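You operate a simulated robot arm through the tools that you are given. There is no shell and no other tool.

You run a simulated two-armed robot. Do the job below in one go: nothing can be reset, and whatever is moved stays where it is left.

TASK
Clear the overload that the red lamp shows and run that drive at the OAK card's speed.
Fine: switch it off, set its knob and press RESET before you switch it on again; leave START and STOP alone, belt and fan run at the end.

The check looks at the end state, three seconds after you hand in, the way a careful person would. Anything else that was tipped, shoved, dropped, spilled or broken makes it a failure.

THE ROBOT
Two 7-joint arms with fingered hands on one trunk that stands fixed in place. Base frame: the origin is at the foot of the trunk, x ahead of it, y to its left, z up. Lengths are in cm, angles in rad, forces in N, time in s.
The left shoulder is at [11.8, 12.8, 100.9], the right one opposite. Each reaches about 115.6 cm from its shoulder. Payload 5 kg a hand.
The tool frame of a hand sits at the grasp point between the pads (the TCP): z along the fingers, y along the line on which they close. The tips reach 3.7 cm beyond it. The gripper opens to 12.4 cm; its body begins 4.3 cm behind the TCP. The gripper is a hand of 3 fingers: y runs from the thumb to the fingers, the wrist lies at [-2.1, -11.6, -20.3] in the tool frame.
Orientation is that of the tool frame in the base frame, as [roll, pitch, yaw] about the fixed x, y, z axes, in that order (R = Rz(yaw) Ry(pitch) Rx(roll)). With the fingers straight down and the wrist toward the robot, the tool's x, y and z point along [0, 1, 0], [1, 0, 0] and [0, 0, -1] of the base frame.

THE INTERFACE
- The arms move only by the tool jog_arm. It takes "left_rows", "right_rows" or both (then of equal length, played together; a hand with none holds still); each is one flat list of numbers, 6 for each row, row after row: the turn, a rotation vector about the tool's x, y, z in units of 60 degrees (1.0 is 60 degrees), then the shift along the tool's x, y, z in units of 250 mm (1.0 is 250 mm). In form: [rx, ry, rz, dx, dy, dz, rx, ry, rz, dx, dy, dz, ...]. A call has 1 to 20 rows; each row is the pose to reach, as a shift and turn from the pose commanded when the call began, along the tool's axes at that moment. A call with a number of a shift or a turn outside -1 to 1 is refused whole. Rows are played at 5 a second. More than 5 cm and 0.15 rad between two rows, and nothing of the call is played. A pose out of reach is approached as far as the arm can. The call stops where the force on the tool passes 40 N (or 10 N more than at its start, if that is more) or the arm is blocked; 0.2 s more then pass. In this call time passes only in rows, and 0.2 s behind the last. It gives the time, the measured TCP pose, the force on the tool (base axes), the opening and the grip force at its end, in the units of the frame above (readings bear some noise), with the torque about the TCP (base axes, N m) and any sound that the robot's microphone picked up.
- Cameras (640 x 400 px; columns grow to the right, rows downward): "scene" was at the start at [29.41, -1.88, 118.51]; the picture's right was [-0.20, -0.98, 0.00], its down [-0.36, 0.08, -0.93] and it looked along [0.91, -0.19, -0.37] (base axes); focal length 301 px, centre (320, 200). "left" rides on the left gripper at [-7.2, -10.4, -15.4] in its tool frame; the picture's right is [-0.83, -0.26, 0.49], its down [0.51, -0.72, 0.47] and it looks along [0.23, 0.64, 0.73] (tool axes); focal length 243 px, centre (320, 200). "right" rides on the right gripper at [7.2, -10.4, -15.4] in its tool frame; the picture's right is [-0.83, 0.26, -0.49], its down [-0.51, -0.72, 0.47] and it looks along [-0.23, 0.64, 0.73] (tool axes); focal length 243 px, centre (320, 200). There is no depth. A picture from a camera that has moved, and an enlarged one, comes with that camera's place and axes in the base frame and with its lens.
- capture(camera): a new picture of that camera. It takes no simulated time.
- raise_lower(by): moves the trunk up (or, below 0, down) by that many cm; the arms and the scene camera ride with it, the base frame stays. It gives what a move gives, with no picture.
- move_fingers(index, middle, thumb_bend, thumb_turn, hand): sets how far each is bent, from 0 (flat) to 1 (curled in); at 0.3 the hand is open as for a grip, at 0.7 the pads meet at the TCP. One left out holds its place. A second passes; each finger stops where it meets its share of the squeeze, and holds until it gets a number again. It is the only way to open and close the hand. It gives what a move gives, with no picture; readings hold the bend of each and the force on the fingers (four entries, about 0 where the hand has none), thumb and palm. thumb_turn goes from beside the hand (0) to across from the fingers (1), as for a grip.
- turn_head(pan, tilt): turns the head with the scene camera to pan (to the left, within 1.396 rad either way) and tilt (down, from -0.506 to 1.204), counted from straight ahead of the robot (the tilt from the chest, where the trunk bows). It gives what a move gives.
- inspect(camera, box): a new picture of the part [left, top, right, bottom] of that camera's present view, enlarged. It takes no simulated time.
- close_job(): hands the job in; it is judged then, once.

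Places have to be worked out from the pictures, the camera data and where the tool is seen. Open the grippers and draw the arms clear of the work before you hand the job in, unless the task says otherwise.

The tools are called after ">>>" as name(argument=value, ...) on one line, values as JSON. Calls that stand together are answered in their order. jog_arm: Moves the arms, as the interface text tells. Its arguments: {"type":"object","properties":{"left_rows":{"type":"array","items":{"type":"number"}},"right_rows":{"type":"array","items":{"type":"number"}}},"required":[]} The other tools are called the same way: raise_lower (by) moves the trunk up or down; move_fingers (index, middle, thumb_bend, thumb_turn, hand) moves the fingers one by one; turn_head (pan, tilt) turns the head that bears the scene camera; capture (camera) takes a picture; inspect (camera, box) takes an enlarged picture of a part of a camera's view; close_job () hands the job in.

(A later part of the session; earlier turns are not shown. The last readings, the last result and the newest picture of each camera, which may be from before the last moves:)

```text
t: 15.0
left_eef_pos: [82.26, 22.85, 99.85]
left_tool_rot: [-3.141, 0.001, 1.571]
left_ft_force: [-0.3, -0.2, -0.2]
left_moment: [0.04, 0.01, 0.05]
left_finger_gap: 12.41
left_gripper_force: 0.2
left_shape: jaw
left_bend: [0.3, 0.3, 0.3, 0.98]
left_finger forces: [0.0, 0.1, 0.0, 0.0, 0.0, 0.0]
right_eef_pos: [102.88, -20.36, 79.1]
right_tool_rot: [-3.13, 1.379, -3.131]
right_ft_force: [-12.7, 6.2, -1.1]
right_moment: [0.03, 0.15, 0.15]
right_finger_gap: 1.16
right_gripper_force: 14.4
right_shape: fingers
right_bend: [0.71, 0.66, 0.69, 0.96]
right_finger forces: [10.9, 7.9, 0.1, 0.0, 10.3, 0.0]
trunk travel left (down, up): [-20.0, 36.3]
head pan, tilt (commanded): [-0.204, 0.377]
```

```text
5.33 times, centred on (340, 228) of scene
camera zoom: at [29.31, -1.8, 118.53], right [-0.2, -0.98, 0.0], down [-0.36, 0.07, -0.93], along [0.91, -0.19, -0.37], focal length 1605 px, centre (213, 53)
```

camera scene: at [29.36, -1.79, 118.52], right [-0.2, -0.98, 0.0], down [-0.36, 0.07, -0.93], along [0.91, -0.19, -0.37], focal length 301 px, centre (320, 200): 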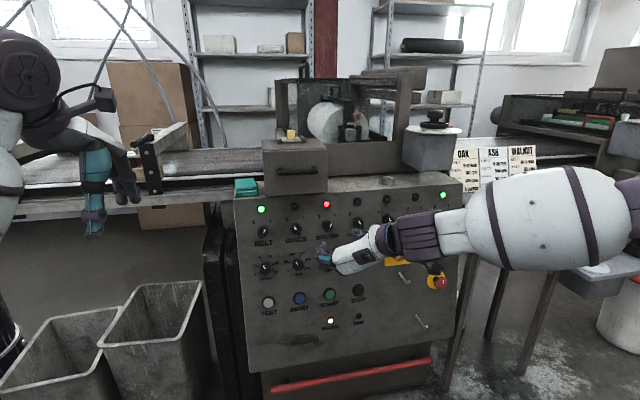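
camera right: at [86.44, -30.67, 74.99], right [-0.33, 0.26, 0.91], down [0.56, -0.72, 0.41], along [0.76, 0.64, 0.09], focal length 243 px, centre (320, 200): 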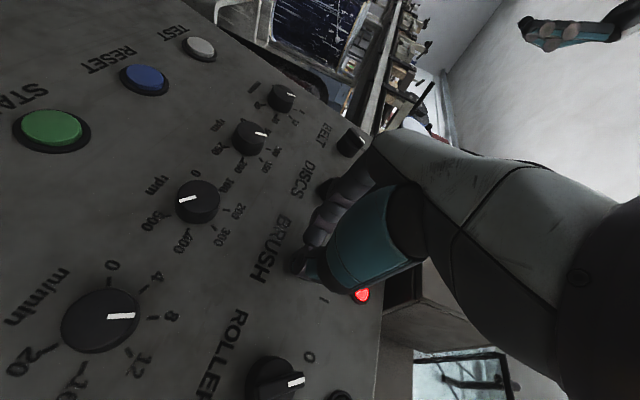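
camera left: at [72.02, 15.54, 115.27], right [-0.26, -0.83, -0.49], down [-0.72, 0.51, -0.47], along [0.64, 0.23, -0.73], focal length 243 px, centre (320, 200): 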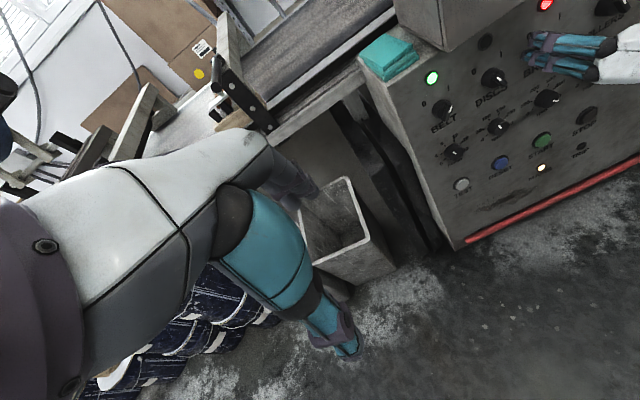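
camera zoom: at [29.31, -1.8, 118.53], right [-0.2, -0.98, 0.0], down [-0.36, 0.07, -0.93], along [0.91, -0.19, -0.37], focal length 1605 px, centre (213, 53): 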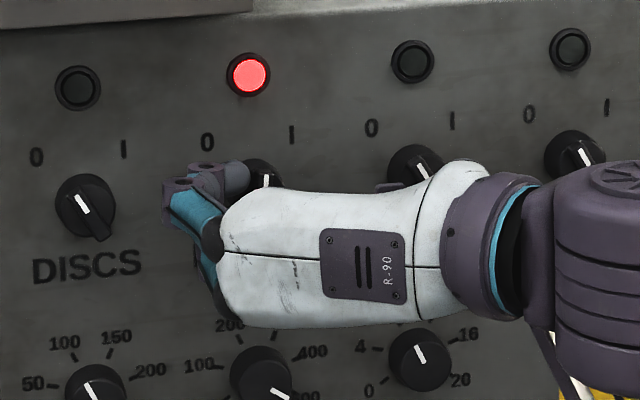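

The ridge follows the hand and now stands about upright. I continue another 30° counter-clockwise.

>>> jog_arm(right_rows=[0, 0, -0.1, 0, 0, 0, 0, 0, -0.2, 0, 0, 0, 0, 0, -0.3, 0, 0, 0, 0, 0, -0.4, 0, 0, 0, 0, 0, -0.5, 0, 0, 0])

>>> capture(camera="right")

>>> inspect(camera="left", box=[500, 0, 640, 88])

>>> inspect(camera="scene", box=[280, 190, 400, 265])

```text
t: 16.2
left_eef_pos: [82.33, 22.83, 99.87]
left_tool_rot: [-3.142, 0.0, 1.572]
left_ft_force: [0.2, -0.9, -0.1]
left_moment: [0.01, 0.02, 0.02]
left_finger_gap: 12.35
left_gripper_force: 0.1
left_shape: jaw
left_bend: [0.3, 0.3, 0.3, 0.98]
left_finger forces: [0.0, 0.0, 0.0, 0.0, 0.0, 0.0]
right_eef_pos: [102.88, -20.32, 79.09]
right_tool_rot: [-1.939, 1.015, -1.89]
right_ft_force: [-15.5, 2.2, -2.8]
right_moment: [0.0, 0.28, -0.03]
right_finger_gap: 1.17
right_gripper_force: 15.7
right_shape: fingers
right_bend: [0.72, 0.67, 0.69, 0.95]
right_finger forces: [11.8, 7.0, 0.0, 0.0, 12.1, 0.0]
trunk travel left (down, up): [-20.0, 36.3]
head pan, tilt (commanded): [-0.204, 0.377]
```

```text
taken
camera right: at [87.61, -32.94, 81.05], right [-0.37, 0.64, 0.67], down [0.61, -0.37, 0.7], along [0.7, 0.67, -0.26], focal length 243 px, centre (320, 200)
```

right: 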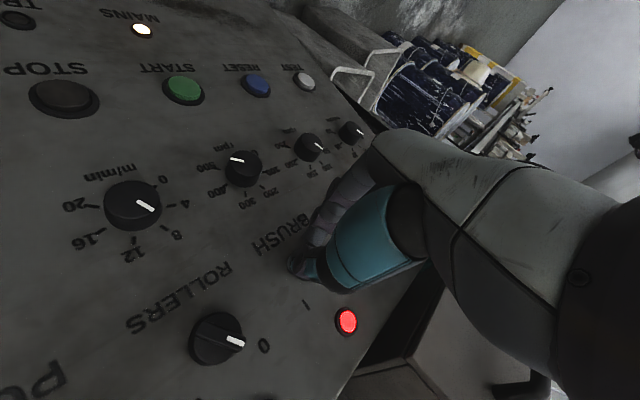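

```text
4.55 times, centred on (570, 44) of left
camera zoom: at [71.95, 15.59, 115.31], right [-0.26, -0.83, -0.49], down [-0.72, 0.51, -0.47], along [0.64, 0.23, -0.73], focal length 1103 px, centre (-816, 909)
```

zoom: 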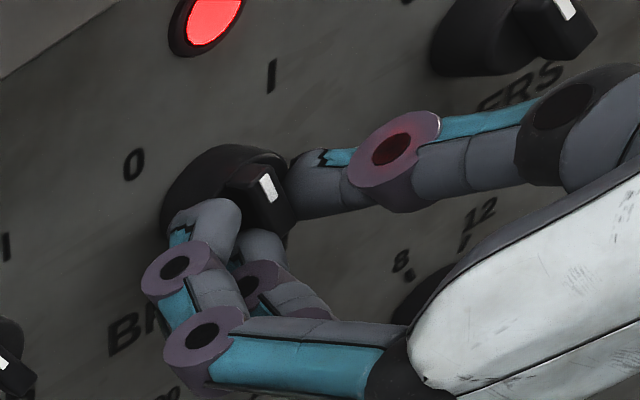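

```text
5.33 times, centred on (340, 228) of scene
camera zoom: at [29.34, -1.82, 118.53], right [-0.2, -0.98, 0.0], down [-0.36, 0.07, -0.93], along [0.91, -0.19, -0.37], focal length 1605 px, centre (213, 53)
```

zoom: 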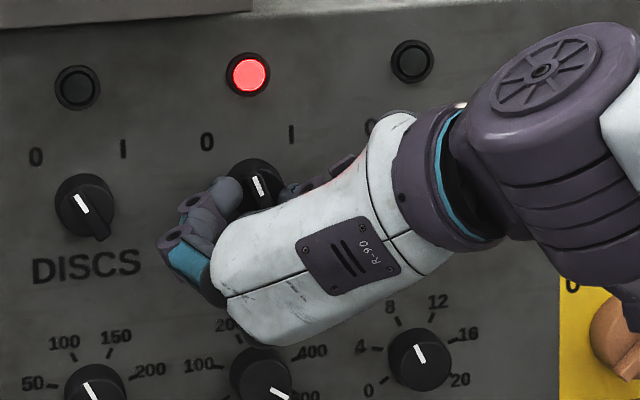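

The ridge now leans toward 0 at nearly the same angle as the DISCS switch, which is at 0. I nudge a further 7° to seat it.

>>> jog_arm(right_rows=[0, 0, -0.06, 0, 0, 0, 0, 0, -0.12, 0, 0, 0])

>>> inspect(camera="scene", box=[280, 190, 400, 265])

>>> inspect(camera="left", box=[500, 0, 640, 88])

```text
t: 16.8
left_eef_pos: [82.37, 22.79, 99.97]
left_tool_rot: [3.141, 0.002, 1.569]
left_ft_force: [-0.3, 0.8, 0.0]
left_moment: [-0.01, 0.0, 0.01]
left_finger_gap: 12.39
left_gripper_force: 0.0
left_shape: jaw
left_bend: [0.3, 0.3, 0.3, 0.98]
left_finger forces: [0.0, 0.0, 0.0, 0.1, 0.0, 0.0]
right_eef_pos: [102.92, -20.45, 79.19]
right_tool_rot: [-1.883, 0.899, -1.819]
right_ft_force: [-18.9, -2.9, -5.9]
right_moment: [-0.05, 0.4, -0.24]
right_finger_gap: 1.15
right_gripper_force: 16.8
right_shape: fingers
right_bend: [0.72, 0.67, 0.69, 0.95]
right_finger forces: [12.8, 5.9, 0.0, 0.0, 15.0, 0.0]
trunk travel left (down, up): [-20.0, 36.3]
head pan, tilt (commanded): [-0.204, 0.377]
```

```text
5.33 times, centred on (340, 228) of scene
camera zoom: at [29.31, -1.91, 118.53], right [-0.2, -0.98, 0.0], down [-0.36, 0.08, -0.93], along [0.91, -0.19, -0.37], focal length 1605 px, centre (213, 53)
```

zoom: 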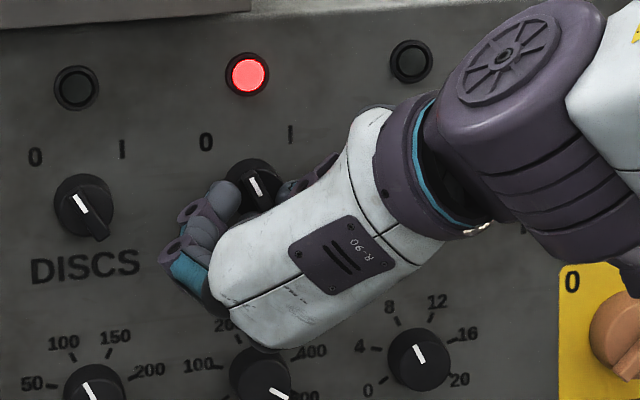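

```text
4.55 times, centred on (570, 44) of left
camera zoom: at [71.92, 15.51, 115.34], right [-0.26, -0.83, -0.49], down [-0.72, 0.51, -0.47], along [0.64, 0.23, -0.73], focal length 1103 px, centre (-816, 909)
```

zoom: 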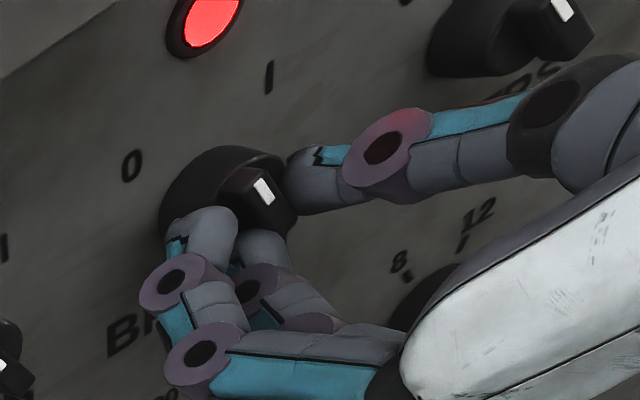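

The resisting torque has grown, so the switch looks seated at 0. I open the fingers and check where it stays.

>>> move_fingers(hand="right", index=0.52, middle=0.52, thumb_bend=0.52)

>>> inspect(camera="scene", box=[280, 190, 400, 265])

>>> inspect(camera="left", box=[500, 0, 640, 88])

```text
t: 17.8
left_eef_pos: [82.46, 22.73, 99.98]
left_tool_rot: [-3.141, 0.0, 1.57]
left_ft_force: [0.7, 0.2, 0.1]
left_moment: [0.0, -0.01, -0.02]
left_finger_gap: 12.36
left_gripper_force: 0.1
left_shape: jaw
left_bend: [0.3, 0.3, 0.3, 0.98]
left_finger forces: [0.1, 0.0, 0.0, 0.1, 0.1, 0.0]
right_eef_pos: [103.04, -20.3, 79.26]
right_tool_rot: [-1.881, 0.9, -1.819]
right_ft_force: [0.0, -1.2, -0.5]
right_moment: [-0.01, 0.0, 0.01]
right_finger_gap: 6.09
right_gripper_force: 0.0
right_shape: fingers
right_bend: [0.52, 0.52, 0.52, 0.97]
right_finger forces: [0.0, 0.1, 0.1, 0.1, 0.0, 0.0]
trunk travel left (down, up): [-20.0, 36.3]
head pan, tilt (commanded): [-0.204, 0.377]
```

```text
5.33 times, centred on (340, 228) of scene
camera zoom: at [29.41, -1.89, 118.51], right [-0.2, -0.98, 0.0], down [-0.36, 0.08, -0.93], along [0.91, -0.19, -0.37], focal length 1605 px, centre (213, 53)
```

zoom: 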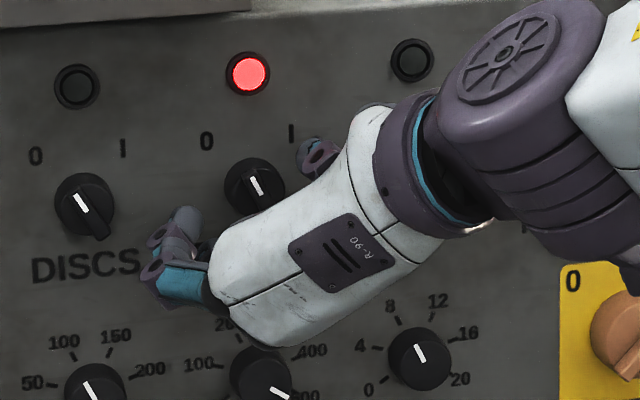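

```text
4.55 times, centred on (570, 44) of left
camera zoom: at [72.01, 15.52, 115.28], right [-0.26, -0.83, -0.49], down [-0.72, 0.51, -0.47], along [0.64, 0.23, -0.73], focal length 1103 px, centre (-816, 909)
```

zoom: 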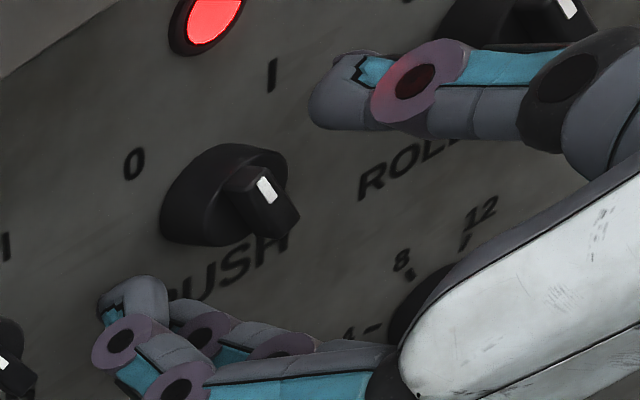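

The switch stays at 0. I draw the hand straight back 12 cm and compare the switch with its neighbours.

>>> jog_arm(right_rows=[0, 0, 0, 0, 0, -0.08, 0, 0, 0, 0, 0, -0.2, 0, 0, 0, 0, 0, -0.34, 0, 0, 0, 0, 0, -0.48])

>>> inspect(camera="scene", box=[280, 190, 400, 265])

>>> inspect(camera="left", box=[400, 0, 640, 150])

>>> capture(camera="right")

```text
t: 18.8
left_eef_pos: [82.31, 22.87, 99.95]
left_tool_rot: [3.141, -0.001, 1.572]
left_ft_force: [0.8, 0.5, -0.1]
left_moment: [0.0, -0.01, 0.02]
left_finger_gap: 12.36
left_gripper_force: 0.0
left_shape: jaw
left_bend: [0.3, 0.3, 0.3, 0.98]
left_finger forces: [0.1, 0.0, 0.0, 0.1, 0.0, 0.0]
right_eef_pos: [90.98, -20.21, 81.67]
right_tool_rot: [-1.878, 0.899, -1.814]
right_ft_force: [-0.7, -1.0, 0.8]
right_moment: [0.0, 0.04, 0.01]
right_finger_gap: 6.09
right_gripper_force: 0.1
right_shape: fingers
right_bend: [0.52, 0.52, 0.52, 0.97]
right_finger forces: [0.0, 0.0, 0.0, 0.0, 0.0, 0.1]
trunk travel left (down, up): [-20.0, 36.3]
head pan, tilt (commanded): [-0.204, 0.377]
```

```text
5.33 times, centred on (340, 228) of scene
camera zoom: at [29.29, -1.88, 118.55], right [-0.2, -0.98, 0.0], down [-0.36, 0.08, -0.93], along [0.91, -0.19, -0.37], focal length 1605 px, centre (213, 53)
```

zoom: 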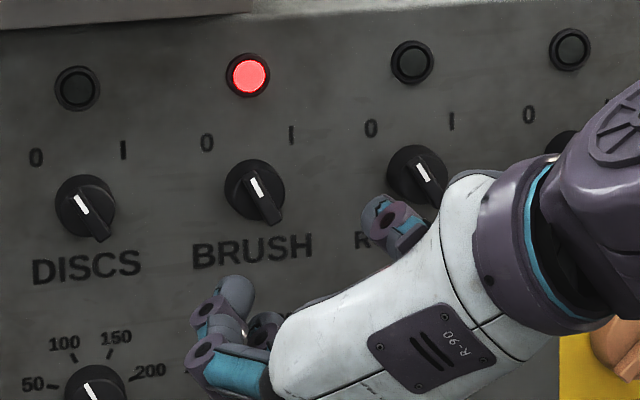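

```text
2.67 times, centred on (520, 75) of left
camera zoom: at [71.89, 15.55, 115.38], right [-0.26, -0.83, -0.49], down [-0.72, 0.51, -0.47], along [0.64, 0.23, -0.73], focal length 647 px, centre (-213, 533)
```

zoom: 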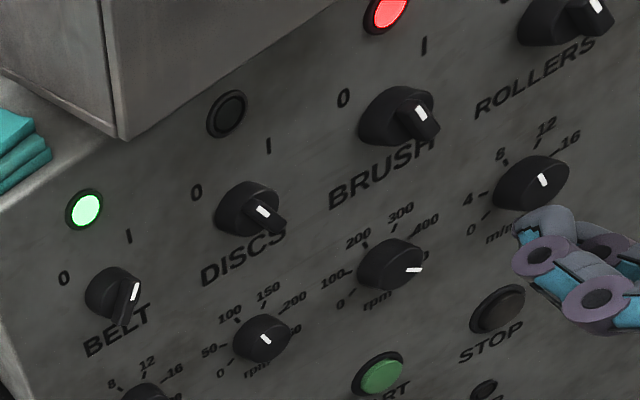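

```text
taken
camera right: at [76.04, -32.96, 84.97], right [-0.39, 0.71, 0.59], down [0.62, -0.27, 0.74], along [0.68, 0.65, -0.34], focal length 243 px, centre (320, 200)
```

right: 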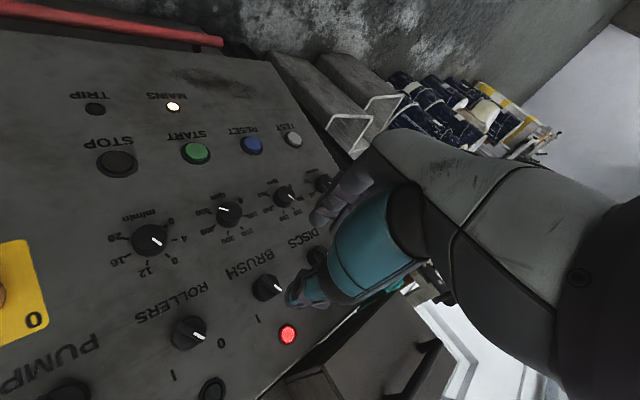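

BRUSH now points to 0, but I want to compare its angle closely with DISCS and ROLLERS to see if it is fully home.

>>> inspect(camera="scene", box=[300, 205, 356, 240])

>>> inspect(camera="scene", box=[270, 210, 326, 245])

>>> inspect(camera="scene", box=[330, 205, 386, 240])

>>> inspect(camera="right", box=[150, 240, 350, 365])

```text
11.43 times, centred on (328, 222) of scene
camera zoom: at [29.29, -1.88, 118.55], right [-0.2, -0.98, 0.0], down [-0.36, 0.08, -0.93], along [0.91, -0.19, -0.37], focal length 3440 px, centre (229, -57)
```

zoom: 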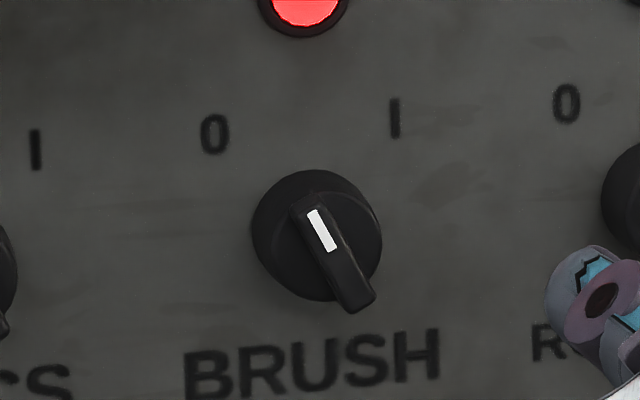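

```text
11.43 times, centred on (298, 228) of scene
camera zoom: at [29.29, -1.88, 118.55], right [-0.2, -0.98, 0.0], down [-0.36, 0.08, -0.93], along [0.91, -0.19, -0.37], focal length 3440 px, centre (571, -114)
```

zoom: 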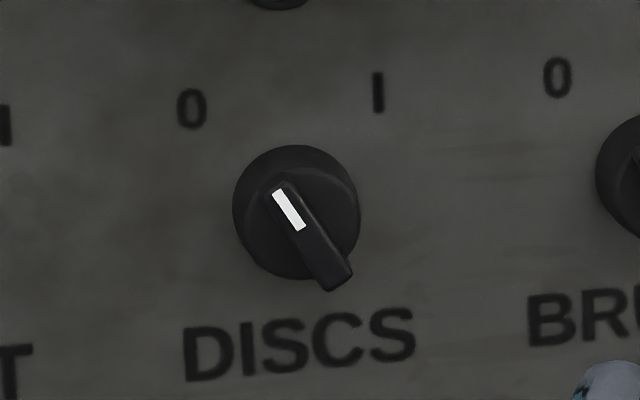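

```text
11.43 times, centred on (358, 222) of scene
camera zoom: at [29.29, -1.88, 118.55], right [-0.2, -0.98, 0.0], down [-0.36, 0.08, -0.93], along [0.91, -0.19, -0.37], focal length 3440 px, centre (-114, -57)
```

zoom: 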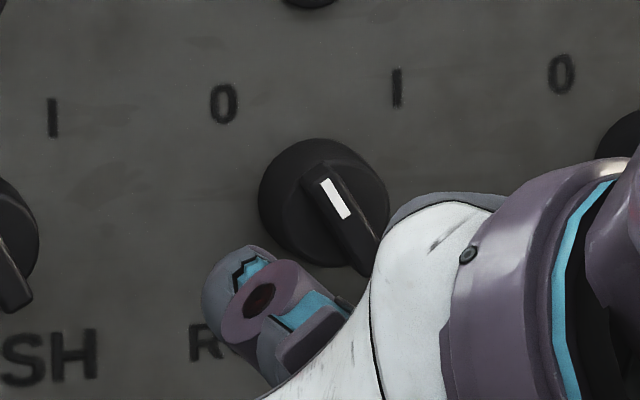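

```text
3.20 times, centred on (250, 302) of right
camera zoom: at [76.04, -32.96, 84.97], right [-0.39, 0.71, 0.59], down [0.62, -0.27, 0.74], along [0.68, 0.65, -0.34], focal length 776 px, centre (544, -128)
```

zoom: 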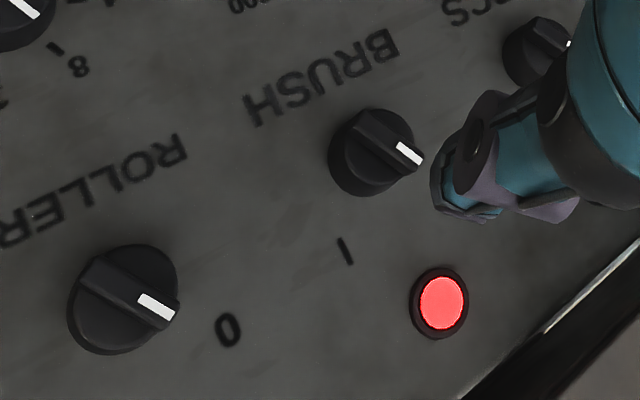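

BRUSH rests about 5° short of the DISCS/ROLLERS angle because the pads slipped a little. I go back in on the same axis, re-grip and turn it the last bit home.

>>> jog_arm(right_rows=[0, 0, 0, 0, 0, 0.14, 0, 0, 0, 0, 0, 0.28, 0, 0, 0, 0, 0, 0.38, 0, 0, 0, 0, 0, 0.44, 0, 0, 0, 0, 0, 0.48])

>>> move_fingers(hand="right", index=0.74, middle=0.74, thumb_bend=0.74)

>>> inspect(camera="scene", box=[300, 205, 356, 240])

```text
t: 20.0
left_eef_pos: [82.52, 22.85, 99.72]
left_tool_rot: [-3.141, -0.002, 1.569]
left_ft_force: [0.5, -0.5, -0.3]
left_moment: [-0.01, -0.01, 0.02]
left_finger_gap: 12.35
left_gripper_force: 0.0
left_shape: jaw
left_bend: [0.3, 0.3, 0.3, 0.98]
left_finger forces: [0.0, 0.0, 0.0, 0.1, 0.0, 0.1]
right_eef_pos: [103.09, -20.34, 79.19]
right_tool_rot: [-1.883, 0.898, -1.819]
right_ft_force: [0.1, -0.6, 0.7]
right_moment: [0.02, -0.01, 0.01]
right_finger_gap: 6.1
right_gripper_force: 0.0
right_shape: fingers
right_bend: [0.52, 0.52, 0.52, 0.97]
right_finger forces: [0.0, 0.0, 0.0, 0.0, 0.0, 0.0]
trunk travel left (down, up): [-20.0, 36.3]
head pan, tilt (commanded): [-0.204, 0.377]
```

```text
t: 21.0
left_eef_pos: [82.3, 22.81, 99.91]
left_tool_rot: [3.141, 0.0, 1.57]
left_ft_force: [0.5, -0.7, 0.6]
left_moment: [0.0, 0.01, -0.02]
left_finger_gap: 12.38
left_gripper_force: 0.1
left_shape: jaw
left_bend: [0.3, 0.3, 0.3, 0.98]
left_finger forces: [0.0, 0.0, 0.0, 0.0, 0.0, 0.0]
right_eef_pos: [103.07, -20.07, 79.32]
right_tool_rot: [-1.878, 0.897, -1.813]
right_ft_force: [-5.2, 6.9, 4.1]
right_moment: [0.04, 0.02, 0.28]
right_finger_gap: 1.92
right_gripper_force: 21.9
right_shape: fingers
right_bend: [0.73, 0.72, 0.65, 0.96]
right_finger forces: [19.1, 11.7, 0.0, 0.0, 12.8, 0.1]
trunk travel left (down, up): [-20.0, 36.3]
head pan, tilt (commanded): [-0.204, 0.377]
```

```text
11.43 times, centred on (328, 222) of scene
camera zoom: at [29.33, -1.8, 118.53], right [-0.2, -0.98, 0.0], down [-0.36, 0.07, -0.93], along [0.91, -0.19, -0.37], focal length 3440 px, centre (229, -57)
```

zoom: 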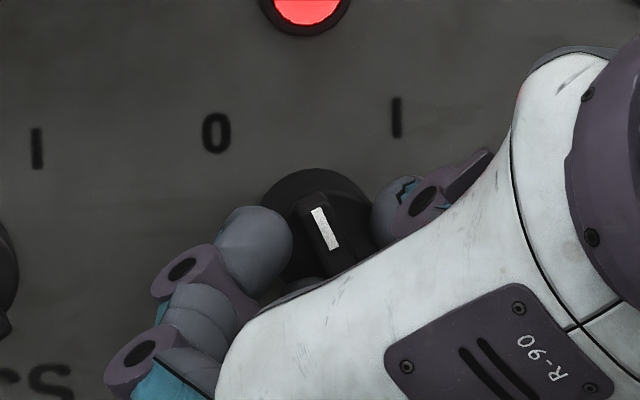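

Gripped again with stronger squeeze. I turn another 15° counter-clockwise.

>>> jog_arm(right_rows=[0, 0, -0.08, 0, 0, 0, 0, 0, -0.16, 0, 0, 0, 0, 0, -0.25, 0, 0, 0])

>>> inspect(camera="scene", box=[300, 205, 356, 240])

```text
t: 21.8
left_eef_pos: [82.26, 22.89, 100.01]
left_tool_rot: [3.14, 0.0, 1.57]
left_ft_force: [-0.1, -0.6, 0.4]
left_moment: [-0.01, 0.03, 0.02]
left_finger_gap: 12.35
left_gripper_force: 0.0
left_shape: jaw
left_bend: [0.3, 0.3, 0.3, 0.98]
left_finger forces: [0.1, 0.0, 0.1, 0.1, 0.0, 0.0]
right_eef_pos: [102.95, -20.2, 79.32]
right_tool_rot: [-1.811, 0.717, -1.735]
right_ft_force: [-24.3, 10.1, -3.8]
right_moment: [0.09, 0.58, 0.4]
right_finger_gap: 1.88
right_gripper_force: 26.2
right_shape: fingers
right_bend: [0.73, 0.72, 0.66, 0.96]
right_finger forces: [30.4, 10.4, 0.1, 0.0, 11.4, 0.1]
right hand out of reach, approached as far as the arm can: row 3
trunk travel left (down, up): [-20.0, 36.3]
head pan, tilt (commanded): [-0.204, 0.377]
```

```text
11.43 times, centred on (328, 222) of scene
camera zoom: at [29.25, -1.8, 118.54], right [-0.2, -0.98, 0.0], down [-0.36, 0.07, -0.93], along [0.91, -0.19, -0.37], focal length 3440 px, centre (229, -57)
```

zoom: 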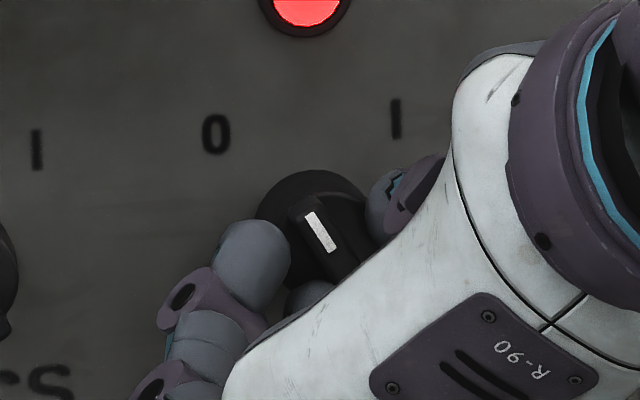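

The pointer is now at the same angle as the neighbours and the force has climbed, so it is at its stop. I release and back out.

>>> move_fingers(hand="right", index=0.5, middle=0.5, thumb_bend=0.5)

>>> jog_arm(right_rows=[0, 0, 0, 0, 0, -0.08, 0, 0, 0, 0, 0, -0.2, 0, 0, 0, 0, 0, -0.34, 0, 0, 0, 0, 0, -0.48])

>>> inspect(camera="scene", box=[300, 205, 356, 240])

>>> capture(camera="scene")

```text
t: 22.1
left_eef_pos: [82.52, 22.77, 99.9]
left_tool_rot: [3.141, 0.001, 1.569]
left_ft_force: [0.6, -0.6, -0.3]
left_moment: [-0.01, 0.01, 0.0]
left_finger_gap: 12.36
left_gripper_force: 0.1
left_shape: jaw
left_bend: [0.3, 0.3, 0.3, 0.98]
left_finger forces: [0.0, 0.0, 0.1, 0.0, 0.1, 0.1]
right_eef_pos: [103.19, -20.33, 79.04]
right_tool_rot: [-1.814, 0.721, -1.737]
right_ft_force: [1.0, -0.5, 0.8]
right_moment: [0.03, 0.03, 0.0]
right_finger_gap: 6.7
right_gripper_force: 0.2
right_shape: fingers
right_bend: [0.5, 0.5, 0.5, 0.97]
right_finger forces: [0.0, 0.0, 0.0, 0.1, 0.0, 0.0]
trunk travel left (down, up): [-20.0, 36.3]
head pan, tilt (commanded): [-0.204, 0.377]
stopped (right hand): the force on the tool passed its limit at 42 N (the readings are from after the stop); the commanded pose is now the measured one
```

```text
t: 23.1
left_eef_pos: [82.43, 22.81, 99.92]
left_tool_rot: [-3.141, -0.001, 1.569]
left_ft_force: [-0.9, -0.2, -0.9]
left_moment: [0.03, 0.02, -0.01]
left_finger_gap: 12.4
left_gripper_force: 0.0
left_shape: jaw
left_bend: [0.3, 0.3, 0.3, 0.98]
left_finger forces: [0.1, 0.0, 0.0, 0.0, 0.0, 0.1]
right_eef_pos: [91.16, -20.3, 81.45]
right_tool_rot: [-1.811, 0.72, -1.734]
right_ft_force: [-0.1, -0.2, 0.1]
right_moment: [0.03, 0.02, 0.02]
right_finger_gap: 6.72
right_gripper_force: 0.1
right_shape: fingers
right_bend: [0.5, 0.5, 0.5, 0.97]
right_finger forces: [0.1, 0.0, 0.0, 0.0, 0.1, 0.0]
trunk travel left (down, up): [-20.0, 36.3]
head pan, tilt (commanded): [-0.204, 0.377]
```

```text
11.43 times, centred on (328, 222) of scene
camera zoom: at [29.33, -1.89, 118.54], right [-0.2, -0.98, 0.0], down [-0.36, 0.08, -0.93], along [0.91, -0.19, -0.37], focal length 3440 px, centre (229, -57)
```

zoom: 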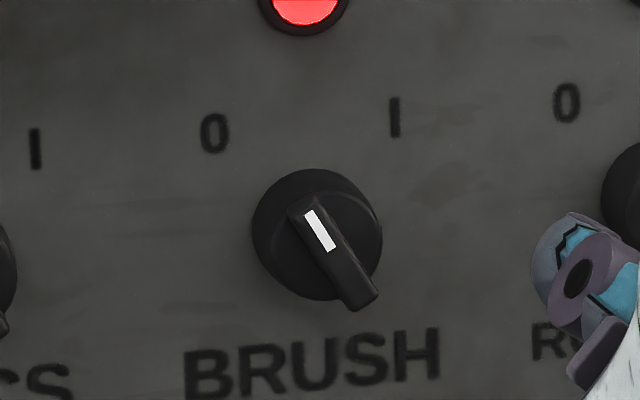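

```text
taken
camera scene: at [29.33, -1.89, 118.54], right [-0.2, -0.98, 0.0], down [-0.36, 0.08, -0.93], along [0.91, -0.19, -0.37], focal length 301 px, centre (320, 200)
```

scene: 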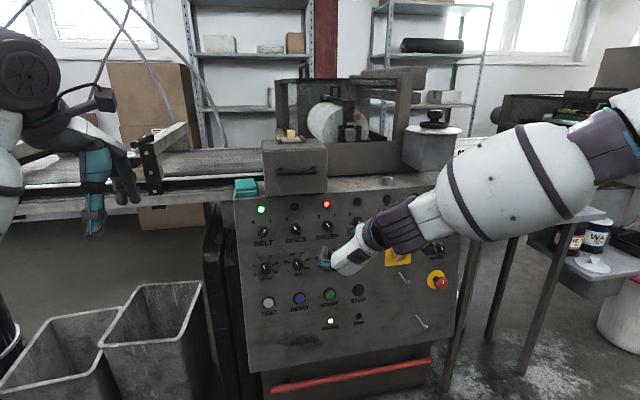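

BRUSH is now fully at 0, matching its neighbours. Next comes the speed knob: I roll the hand back clockwise by 60° in free space first.

>>> jog_arm(right_rows=[0, 0, 0.125, 0, 0, 0, 0, 0, 0.25, 0, 0, 0, 0, 0, 0.375, 0, 0, 0, 0, 0, 0.5, 0, 0, 0, 0, 0, 0.625, 0, 0, 0, 0, 0, 0.75, 0, 0, 0, 0, 0, 0.875, 0, 0, 0, 0, 0, 1.0, 0, 0, 0])

```text
t: 24.9
left_eef_pos: [82.43, 22.7, 99.82]
left_tool_rot: [-3.14, 0.0, 1.571]
left_ft_force: [-0.2, -0.3, -0.3]
left_moment: [0.01, 0.04, -0.01]
left_finger_gap: 12.36
left_gripper_force: 0.0
left_shape: jaw
left_bend: [0.3, 0.3, 0.3, 0.98]
left_finger forces: [0.0, 0.1, 0.0, 0.1, 0.0, 0.0]
right_eef_pos: [91.31, -20.49, 81.16]
right_tool_rot: [2.293, 1.293, 2.268]
right_ft_force: [-0.8, 0.4, 0.2]
right_moment: [-0.02, 0.0, -0.01]
right_finger_gap: 6.72
right_gripper_force: 0.0
right_shape: fingers
right_bend: [0.5, 0.5, 0.5, 0.97]
right_finger forces: [0.1, 0.0, 0.0, 0.1, 0.1, 0.0]
trunk travel left (down, up): [-20.0, 36.3]
head pan, tilt (commanded): [-0.204, 0.377]
```

The hand is at roll angle 78°, still square to the panel. I move down 10.7 cm to the speed knob's axis, rolling another 48° clockwise, staying about 17 cm off.

>>> jog_arm(right_rows=[0, 0, 0.114, 0.06, -0.012, -0.001, 0, 0, 0.229, 0.12, -0.024, -0.002, 0, 0, 0.343, 0.18, -0.036, -0.003, 0, 0, 0.457, 0.239, -0.047, -0.005, 0, 0, 0.571, 0.299, -0.059, -0.006, 0, 0, 0.686, 0.359, -0.071, -0.007, 0, 0, 0.8, 0.419, -0.083, -0.008])

>>> capture(camera="right")

>>> inspect(camera="scene", box=[280, 200, 440, 300])

```text
t: 26.5
left_eef_pos: [82.42, 22.85, 99.85]
left_tool_rot: [-3.141, 0.001, 1.571]
left_ft_force: [-0.5, 0.4, -0.4]
left_moment: [0.01, 0.01, 0.01]
left_finger_gap: 12.38
left_gripper_force: 0.1
left_shape: jaw
left_bend: [0.3, 0.3, 0.3, 0.98]
left_finger forces: [0.1, 0.0, 0.0, 0.0, 0.0, 0.1]
right_eef_pos: [89.25, -20.2, 70.8]
right_tool_rot: [1.778, 0.512, 1.668]
right_ft_force: [-0.8, -0.6, 0.2]
right_moment: [-0.06, -0.01, 0.02]
right_finger_gap: 6.74
right_gripper_force: 0.1
right_shape: fingers
right_bend: [0.5, 0.5, 0.5, 0.98]
right_finger forces: [0.1, 0.0, 0.0, 0.0, 0.0, 0.0]
trunk travel left (down, up): [-20.0, 36.3]
head pan, tilt (commanded): [-0.204, 0.377]
```

```text
taken
camera right: at [71.87, -18.92, 61.09], right [-0.37, -0.59, 0.72], down [0.39, -0.8, -0.45], along [0.84, 0.11, 0.53], focal length 243 px, centre (320, 200)
```

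right: 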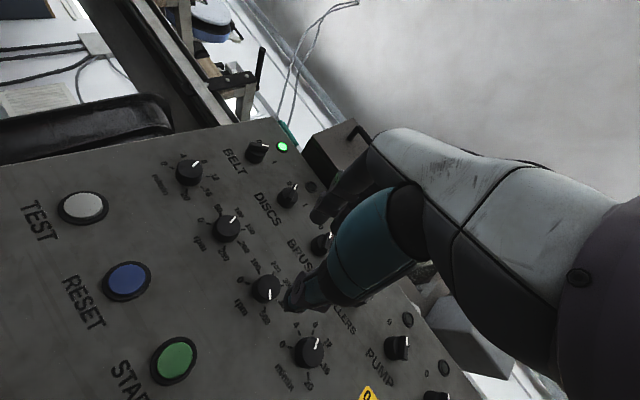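

```text
4.00 times, centred on (360, 250) of scene
camera zoom: at [29.44, -1.87, 118.5], right [-0.2, -0.98, 0.0], down [-0.36, 0.07, -0.93], along [0.91, -0.19, -0.37], focal length 1204 px, centre (160, 0)
```

zoom: 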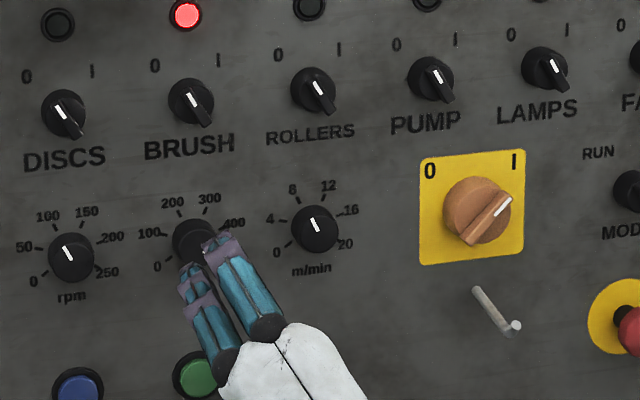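

I zoom in on the knob in the wrist view to check that it lies on the tool axis before going in.

>>> inspect(camera="right", box=[216, 250, 328, 320])

>>> inspect(camera="scene", box=[300, 240, 356, 275])

```text
5.71 times, centred on (272, 285) of right
camera zoom: at [71.87, -18.92, 61.09], right [-0.37, -0.59, 0.72], down [0.39, -0.8, -0.45], along [0.84, 0.11, 0.53], focal length 1386 px, centre (594, -286)
```

zoom: 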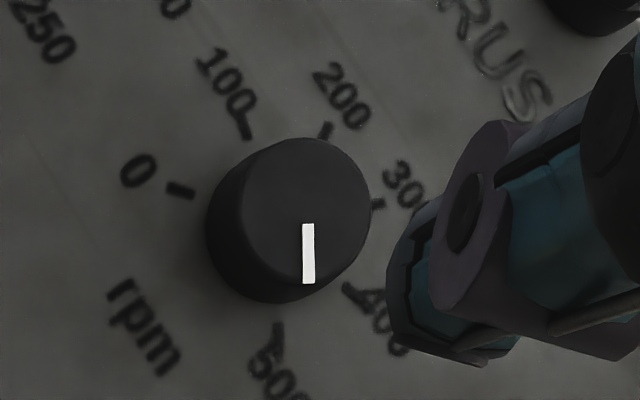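

```text
11.43 times, centred on (328, 258) of scene
camera zoom: at [29.44, -1.87, 118.5], right [-0.2, -0.98, 0.0], down [-0.36, 0.07, -0.93], along [0.91, -0.19, -0.37], focal length 3440 px, centre (229, -457)
```

zoom: 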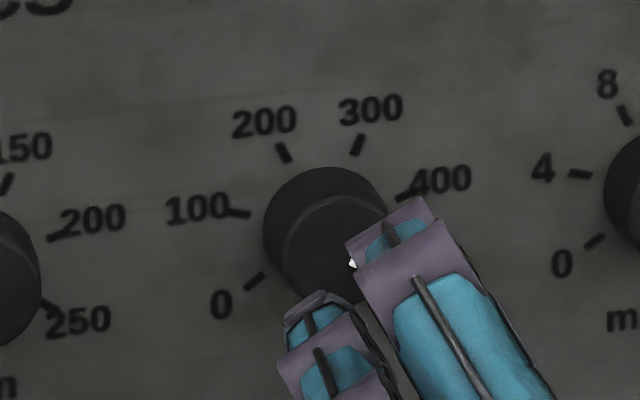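

The wrist view puts the knob face at about [103.9, -20.45, 67.8], within 0.3 cm of my earlier estimate. I shift slightly toward the thumb side and advance to about 8 cm off.

>>> jog_arm(right_rows=[0, 0, 0, 0, -0.003, 0.09, 0, 0, 0, 0, -0.006, 0.18, 0, 0, 0, 0, -0.009, 0.27, 0, 0, 0, 0.001, -0.011, 0.36])

>>> inspect(camera="right", box=[200, 170, 400, 330])

>>> inspect(camera="left", box=[500, 30, 640, 118])

```text
t: 27.5
left_eef_pos: [82.39, 22.64, 99.74]
left_tool_rot: [3.14, 0.0, 1.571]
left_ft_force: [-0.1, -1.0, -0.2]
left_moment: [-0.02, 0.01, -0.03]
left_finger_gap: 12.36
left_gripper_force: 0.0
left_shape: jaw
left_bend: [0.3, 0.3, 0.3, 0.98]
left_finger forces: [0.0, 0.0, 0.1, 0.1, 0.1, 0.0]
right_eef_pos: [98.01, -20.2, 68.9]
right_tool_rot: [1.78, 0.513, 1.671]
right_ft_force: [0.4, -0.1, 0.7]
right_moment: [-0.01, -0.05, 0.02]
right_finger_gap: 6.73
right_gripper_force: 0.0
right_shape: fingers
right_bend: [0.5, 0.5, 0.5, 0.98]
right_finger forces: [0.0, 0.1, 0.1, 0.0, 0.0, 0.0]
trunk travel left (down, up): [-20.0, 36.3]
head pan, tilt (commanded): [-0.204, 0.377]
```

```text
2.50 times, centred on (300, 250) of right
camera zoom: at [80.66, -19.04, 59.32], right [-0.37, -0.59, 0.72], down [0.39, -0.8, -0.45], along [0.84, 0.12, 0.53], focal length 606 px, centre (370, 75)
```

zoom: 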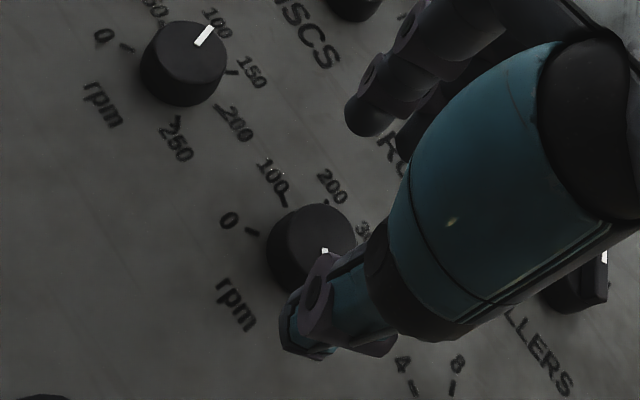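

```text
4.55 times, centred on (570, 74) of left
camera zoom: at [72.04, 15.53, 115.24], right [-0.26, -0.83, -0.49], down [-0.72, 0.51, -0.47], along [0.64, 0.23, -0.73], focal length 1103 px, centre (-816, 773)
```

zoom: 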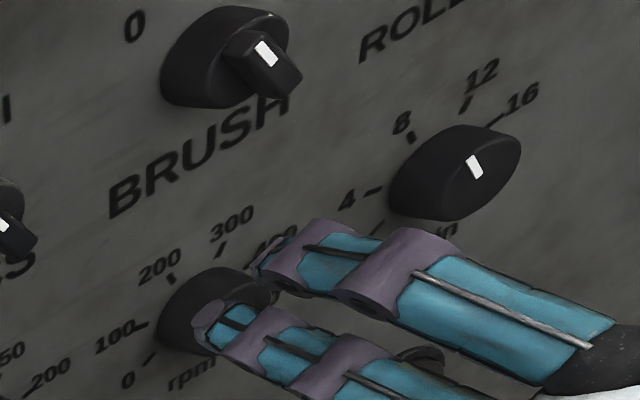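

The knob sits between the fingers, slightly toward the thumb. I make a small correction and advance the last 3.3 cm slowly.

>>> jog_arm(right_rows=[0, 0, 0, 0.001, -0.004, 0.04, 0, 0, 0, 0.002, -0.007, 0.08, 0, 0, 0, 0.002, -0.008, 0.11, 0, 0, 0, 0.002, -0.008, 0.132])

>>> inspect(camera="right", box=[200, 170, 400, 330])

>>> inspect(camera="left", box=[500, 30, 640, 118])

>>> inspect(camera="scene", box=[290, 235, 370, 285])

```text
t: 28.5
left_eef_pos: [82.26, 22.88, 99.91]
left_tool_rot: [-3.141, 0.001, 1.572]
left_ft_force: [0.2, -0.7, -0.2]
left_moment: [-0.01, 0.0, 0.03]
left_finger_gap: 12.37
left_gripper_force: 0.1
left_shape: jaw
left_bend: [0.3, 0.3, 0.3, 0.98]
left_finger forces: [0.1, 0.0, 0.0, 0.0, 0.0, 0.0]
right_eef_pos: [101.24, -20.42, 68.23]
right_tool_rot: [1.781, 0.515, 1.674]
right_ft_force: [-0.8, -0.3, 0.1]
right_moment: [0.04, 0.01, 0.0]
right_finger_gap: 6.74
right_gripper_force: 0.0
right_shape: fingers
right_bend: [0.5, 0.5, 0.5, 0.98]
right_finger forces: [0.0, 0.1, 0.0, 0.0, 0.0, 0.0]
trunk travel left (down, up): [-20.0, 36.3]
head pan, tilt (commanded): [-0.204, 0.377]
```

```text
2.50 times, centred on (300, 250) of right
camera zoom: at [83.82, -19.14, 58.49], right [-0.37, -0.59, 0.72], down [0.39, -0.8, -0.45], along [0.84, 0.12, 0.53], focal length 606 px, centre (370, 75)
```

zoom: 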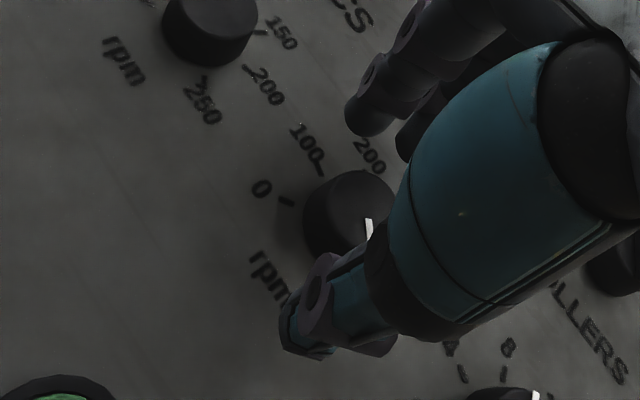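

```text
4.55 times, centred on (570, 74) of left
camera zoom: at [72.02, 15.54, 115.26], right [-0.26, -0.83, -0.49], down [-0.72, 0.51, -0.47], along [0.64, 0.23, -0.73], focal length 1103 px, centre (-816, 773)
```

zoom: 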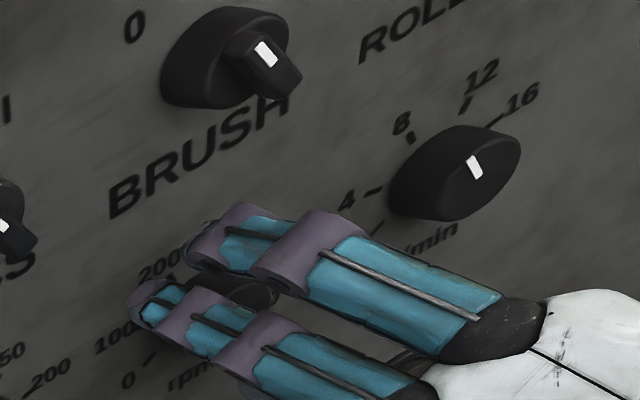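

```text
8.00 times, centred on (330, 260) of scene
camera zoom: at [29.42, -1.88, 118.51], right [-0.2, -0.98, 0.0], down [-0.36, 0.08, -0.93], along [0.91, -0.19, -0.37], focal length 2408 px, centre (240, -280)
```

zoom: 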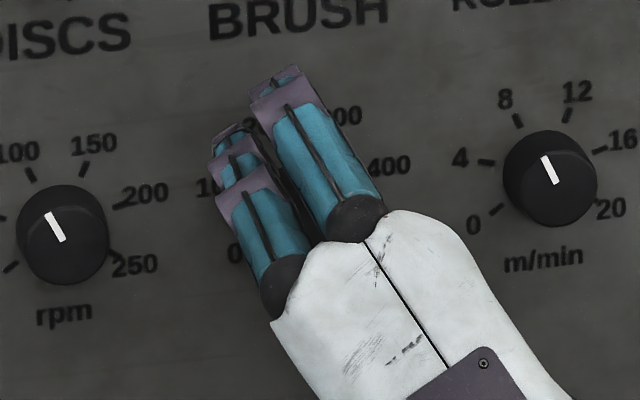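

The knob is centred between the pads and there is no contact force. I close the fingers on the knob.

>>> move_fingers(hand="right", index=0.7, middle=0.7, thumb_bend=0.7)

>>> inspect(camera="right", box=[200, 170, 400, 330])

>>> inspect(camera="left", box=[500, 30, 640, 118])

```text
t: 29.5
left_eef_pos: [82.41, 23.03, 99.98]
left_tool_rot: [3.142, 0.002, 1.571]
left_ft_force: [-0.2, -0.3, -0.6]
left_moment: [0.0, 0.0, 0.02]
left_finger_gap: 12.37
left_gripper_force: 0.1
left_shape: jaw
left_bend: [0.3, 0.3, 0.3, 0.98]
left_finger forces: [0.0, 0.1, 0.1, 0.0, 0.0, 0.1]
right_eef_pos: [101.17, -20.25, 68.16]
right_tool_rot: [1.777, 0.514, 1.667]
right_ft_force: [3.4, 3.6, 4.8]
right_moment: [-0.06, -0.21, 0.11]
right_finger_gap: 2.66
right_gripper_force: 9.8
right_shape: fingers
right_bend: [0.63, 0.66, 0.65, 0.97]
right_finger forces: [6.9, 6.1, 0.1, 0.0, 5.9, 0.0]
trunk travel left (down, up): [-20.0, 36.3]
head pan, tilt (commanded): [-0.204, 0.377]
```

```text
2.50 times, centred on (300, 250) of right
camera zoom: at [83.81, -19.11, 58.59], right [-0.37, -0.59, 0.72], down [0.39, -0.8, -0.45], along [0.84, 0.12, 0.53], focal length 606 px, centre (370, 75)
```

zoom: 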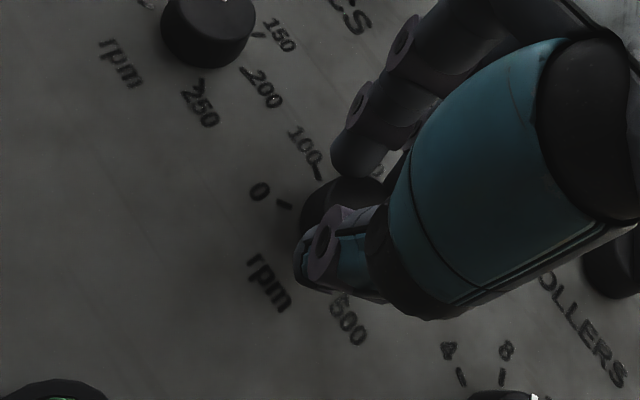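

```text
4.55 times, centred on (570, 74) of left
camera zoom: at [71.98, 15.58, 115.29], right [-0.26, -0.83, -0.49], down [-0.72, 0.51, -0.47], along [0.64, 0.23, -0.73], focal length 1103 px, centre (-816, 773)
```

zoom: 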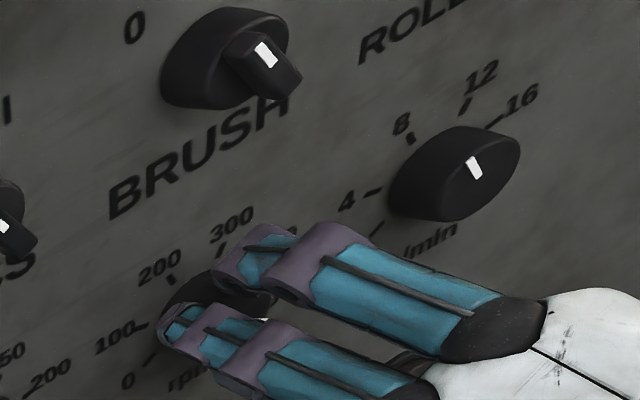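

A balanced grip of about 6 N per finger. I firm it slightly and turn counter-clockwise by 48°, the spacing from 500 to 400.

>>> move_fingers(hand="right", index=0.73, middle=0.74, thumb_bend=0.74)

>>> jog_arm(right_rows=[0, 0, -0.1, 0, 0, 0, 0, 0, -0.2, 0, 0, 0, 0, 0, -0.3, 0, 0, 0, 0, 0, -0.4, 0, 0, 0, 0, 0, -0.5, 0, 0, 0, 0, 0, -0.6, 0, 0, 0, 0, 0, -0.7, 0, 0, 0, 0, 0, -0.8, 0, 0, 0])

>>> inspect(camera="right", box=[200, 170, 400, 330])

>>> inspect(camera="left", box=[500, 30, 640, 118])

>>> inspect(camera="scene", box=[290, 235, 370, 285])

```text
t: 30.5
left_eef_pos: [82.47, 22.78, 99.88]
left_tool_rot: [-3.141, 0.001, 1.571]
left_ft_force: [-0.4, 0.2, 0.6]
left_moment: [0.02, 0.01, -0.01]
left_finger_gap: 12.38
left_gripper_force: 0.1
left_shape: jaw
left_bend: [0.3, 0.3, 0.3, 0.98]
left_finger forces: [0.1, 0.0, 0.1, 0.0, 0.0, 0.0]
right_eef_pos: [101.15, -20.33, 68.23]
right_tool_rot: [1.78, 0.516, 1.672]
right_ft_force: [5.3, 2.8, 6.6]
right_moment: [-0.1, -0.15, 0.05]
right_finger_gap: 2.52
right_gripper_force: 14.7
right_shape: fingers
right_bend: [0.62, 0.65, 0.66, 0.97]
right_finger forces: [9.5, 10.1, 0.0, 0.0, 11.7, 0.0]
trunk travel left (down, up): [-20.0, 36.3]
head pan, tilt (commanded): [-0.204, 0.377]
```

```text
t: 32.3
left_eef_pos: [82.47, 22.9, 100.04]
left_tool_rot: [3.141, 0.0, 1.572]
left_ft_force: [0.0, 0.0, -0.6]
left_moment: [0.01, -0.04, -0.01]
left_finger_gap: 12.38
left_gripper_force: 0.1
left_shape: jaw
left_bend: [0.3, 0.3, 0.3, 0.98]
left_finger forces: [0.0, 0.1, 0.0, 0.1, 0.0, 0.0]
right_eef_pos: [101.16, -20.27, 68.26]
right_tool_rot: [2.294, 1.297, 2.27]
right_ft_force: [1.0, -0.1, 6.6]
right_moment: [0.02, -0.16, -0.04]
right_finger_gap: 2.38
right_gripper_force: 15.0
right_shape: fingers
right_bend: [0.63, 0.66, 0.67, 0.96]
right_finger forces: [7.2, 9.8, 0.0, 0.0, 13.3, 0.0]
trunk travel left (down, up): [-20.0, 36.3]
head pan, tilt (commanded): [-0.204, 0.377]
```

```text
2.50 times, centred on (300, 250) of right
camera zoom: at [84.33, -28.88, 61.91], right [-0.33, 0.09, 0.94], down [0.52, -0.81, 0.26], along [0.79, 0.58, 0.22], focal length 606 px, centre (370, 75)
```

zoom: 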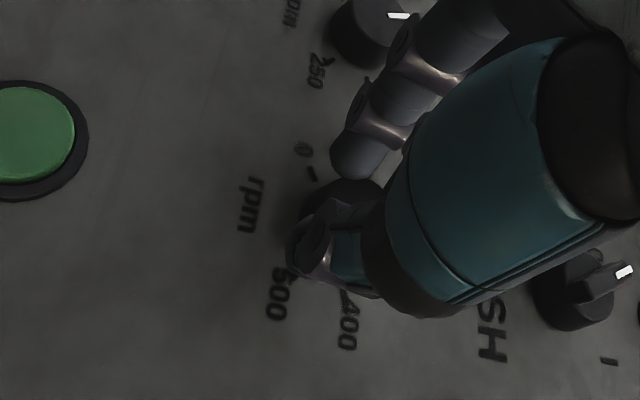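

```text
4.55 times, centred on (570, 74) of left
camera zoom: at [71.94, 15.57, 115.32], right [-0.26, -0.83, -0.49], down [-0.72, 0.51, -0.47], along [0.64, 0.23, -0.73], focal length 1103 px, centre (-816, 773)
```

zoom: 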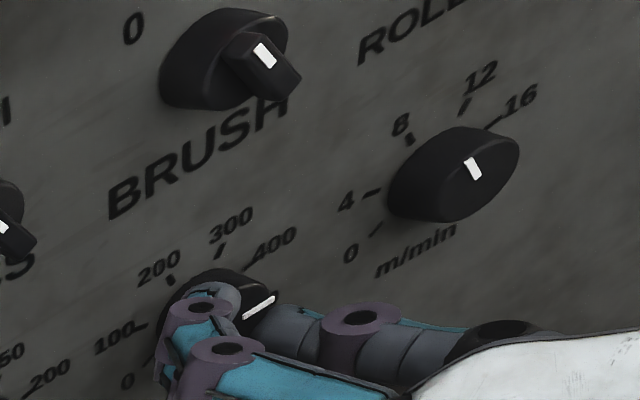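

```text
8.00 times, centred on (330, 260) of scene
camera zoom: at [29.34, -1.84, 118.53], right [-0.2, -0.98, 0.0], down [-0.36, 0.07, -0.93], along [0.91, -0.19, -0.37], focal length 2408 px, centre (240, -280)
```

zoom: 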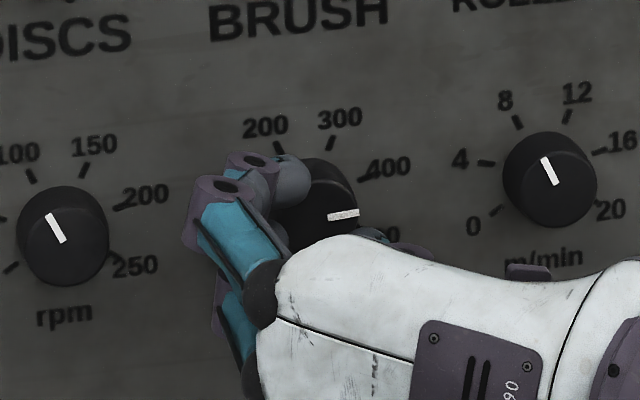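

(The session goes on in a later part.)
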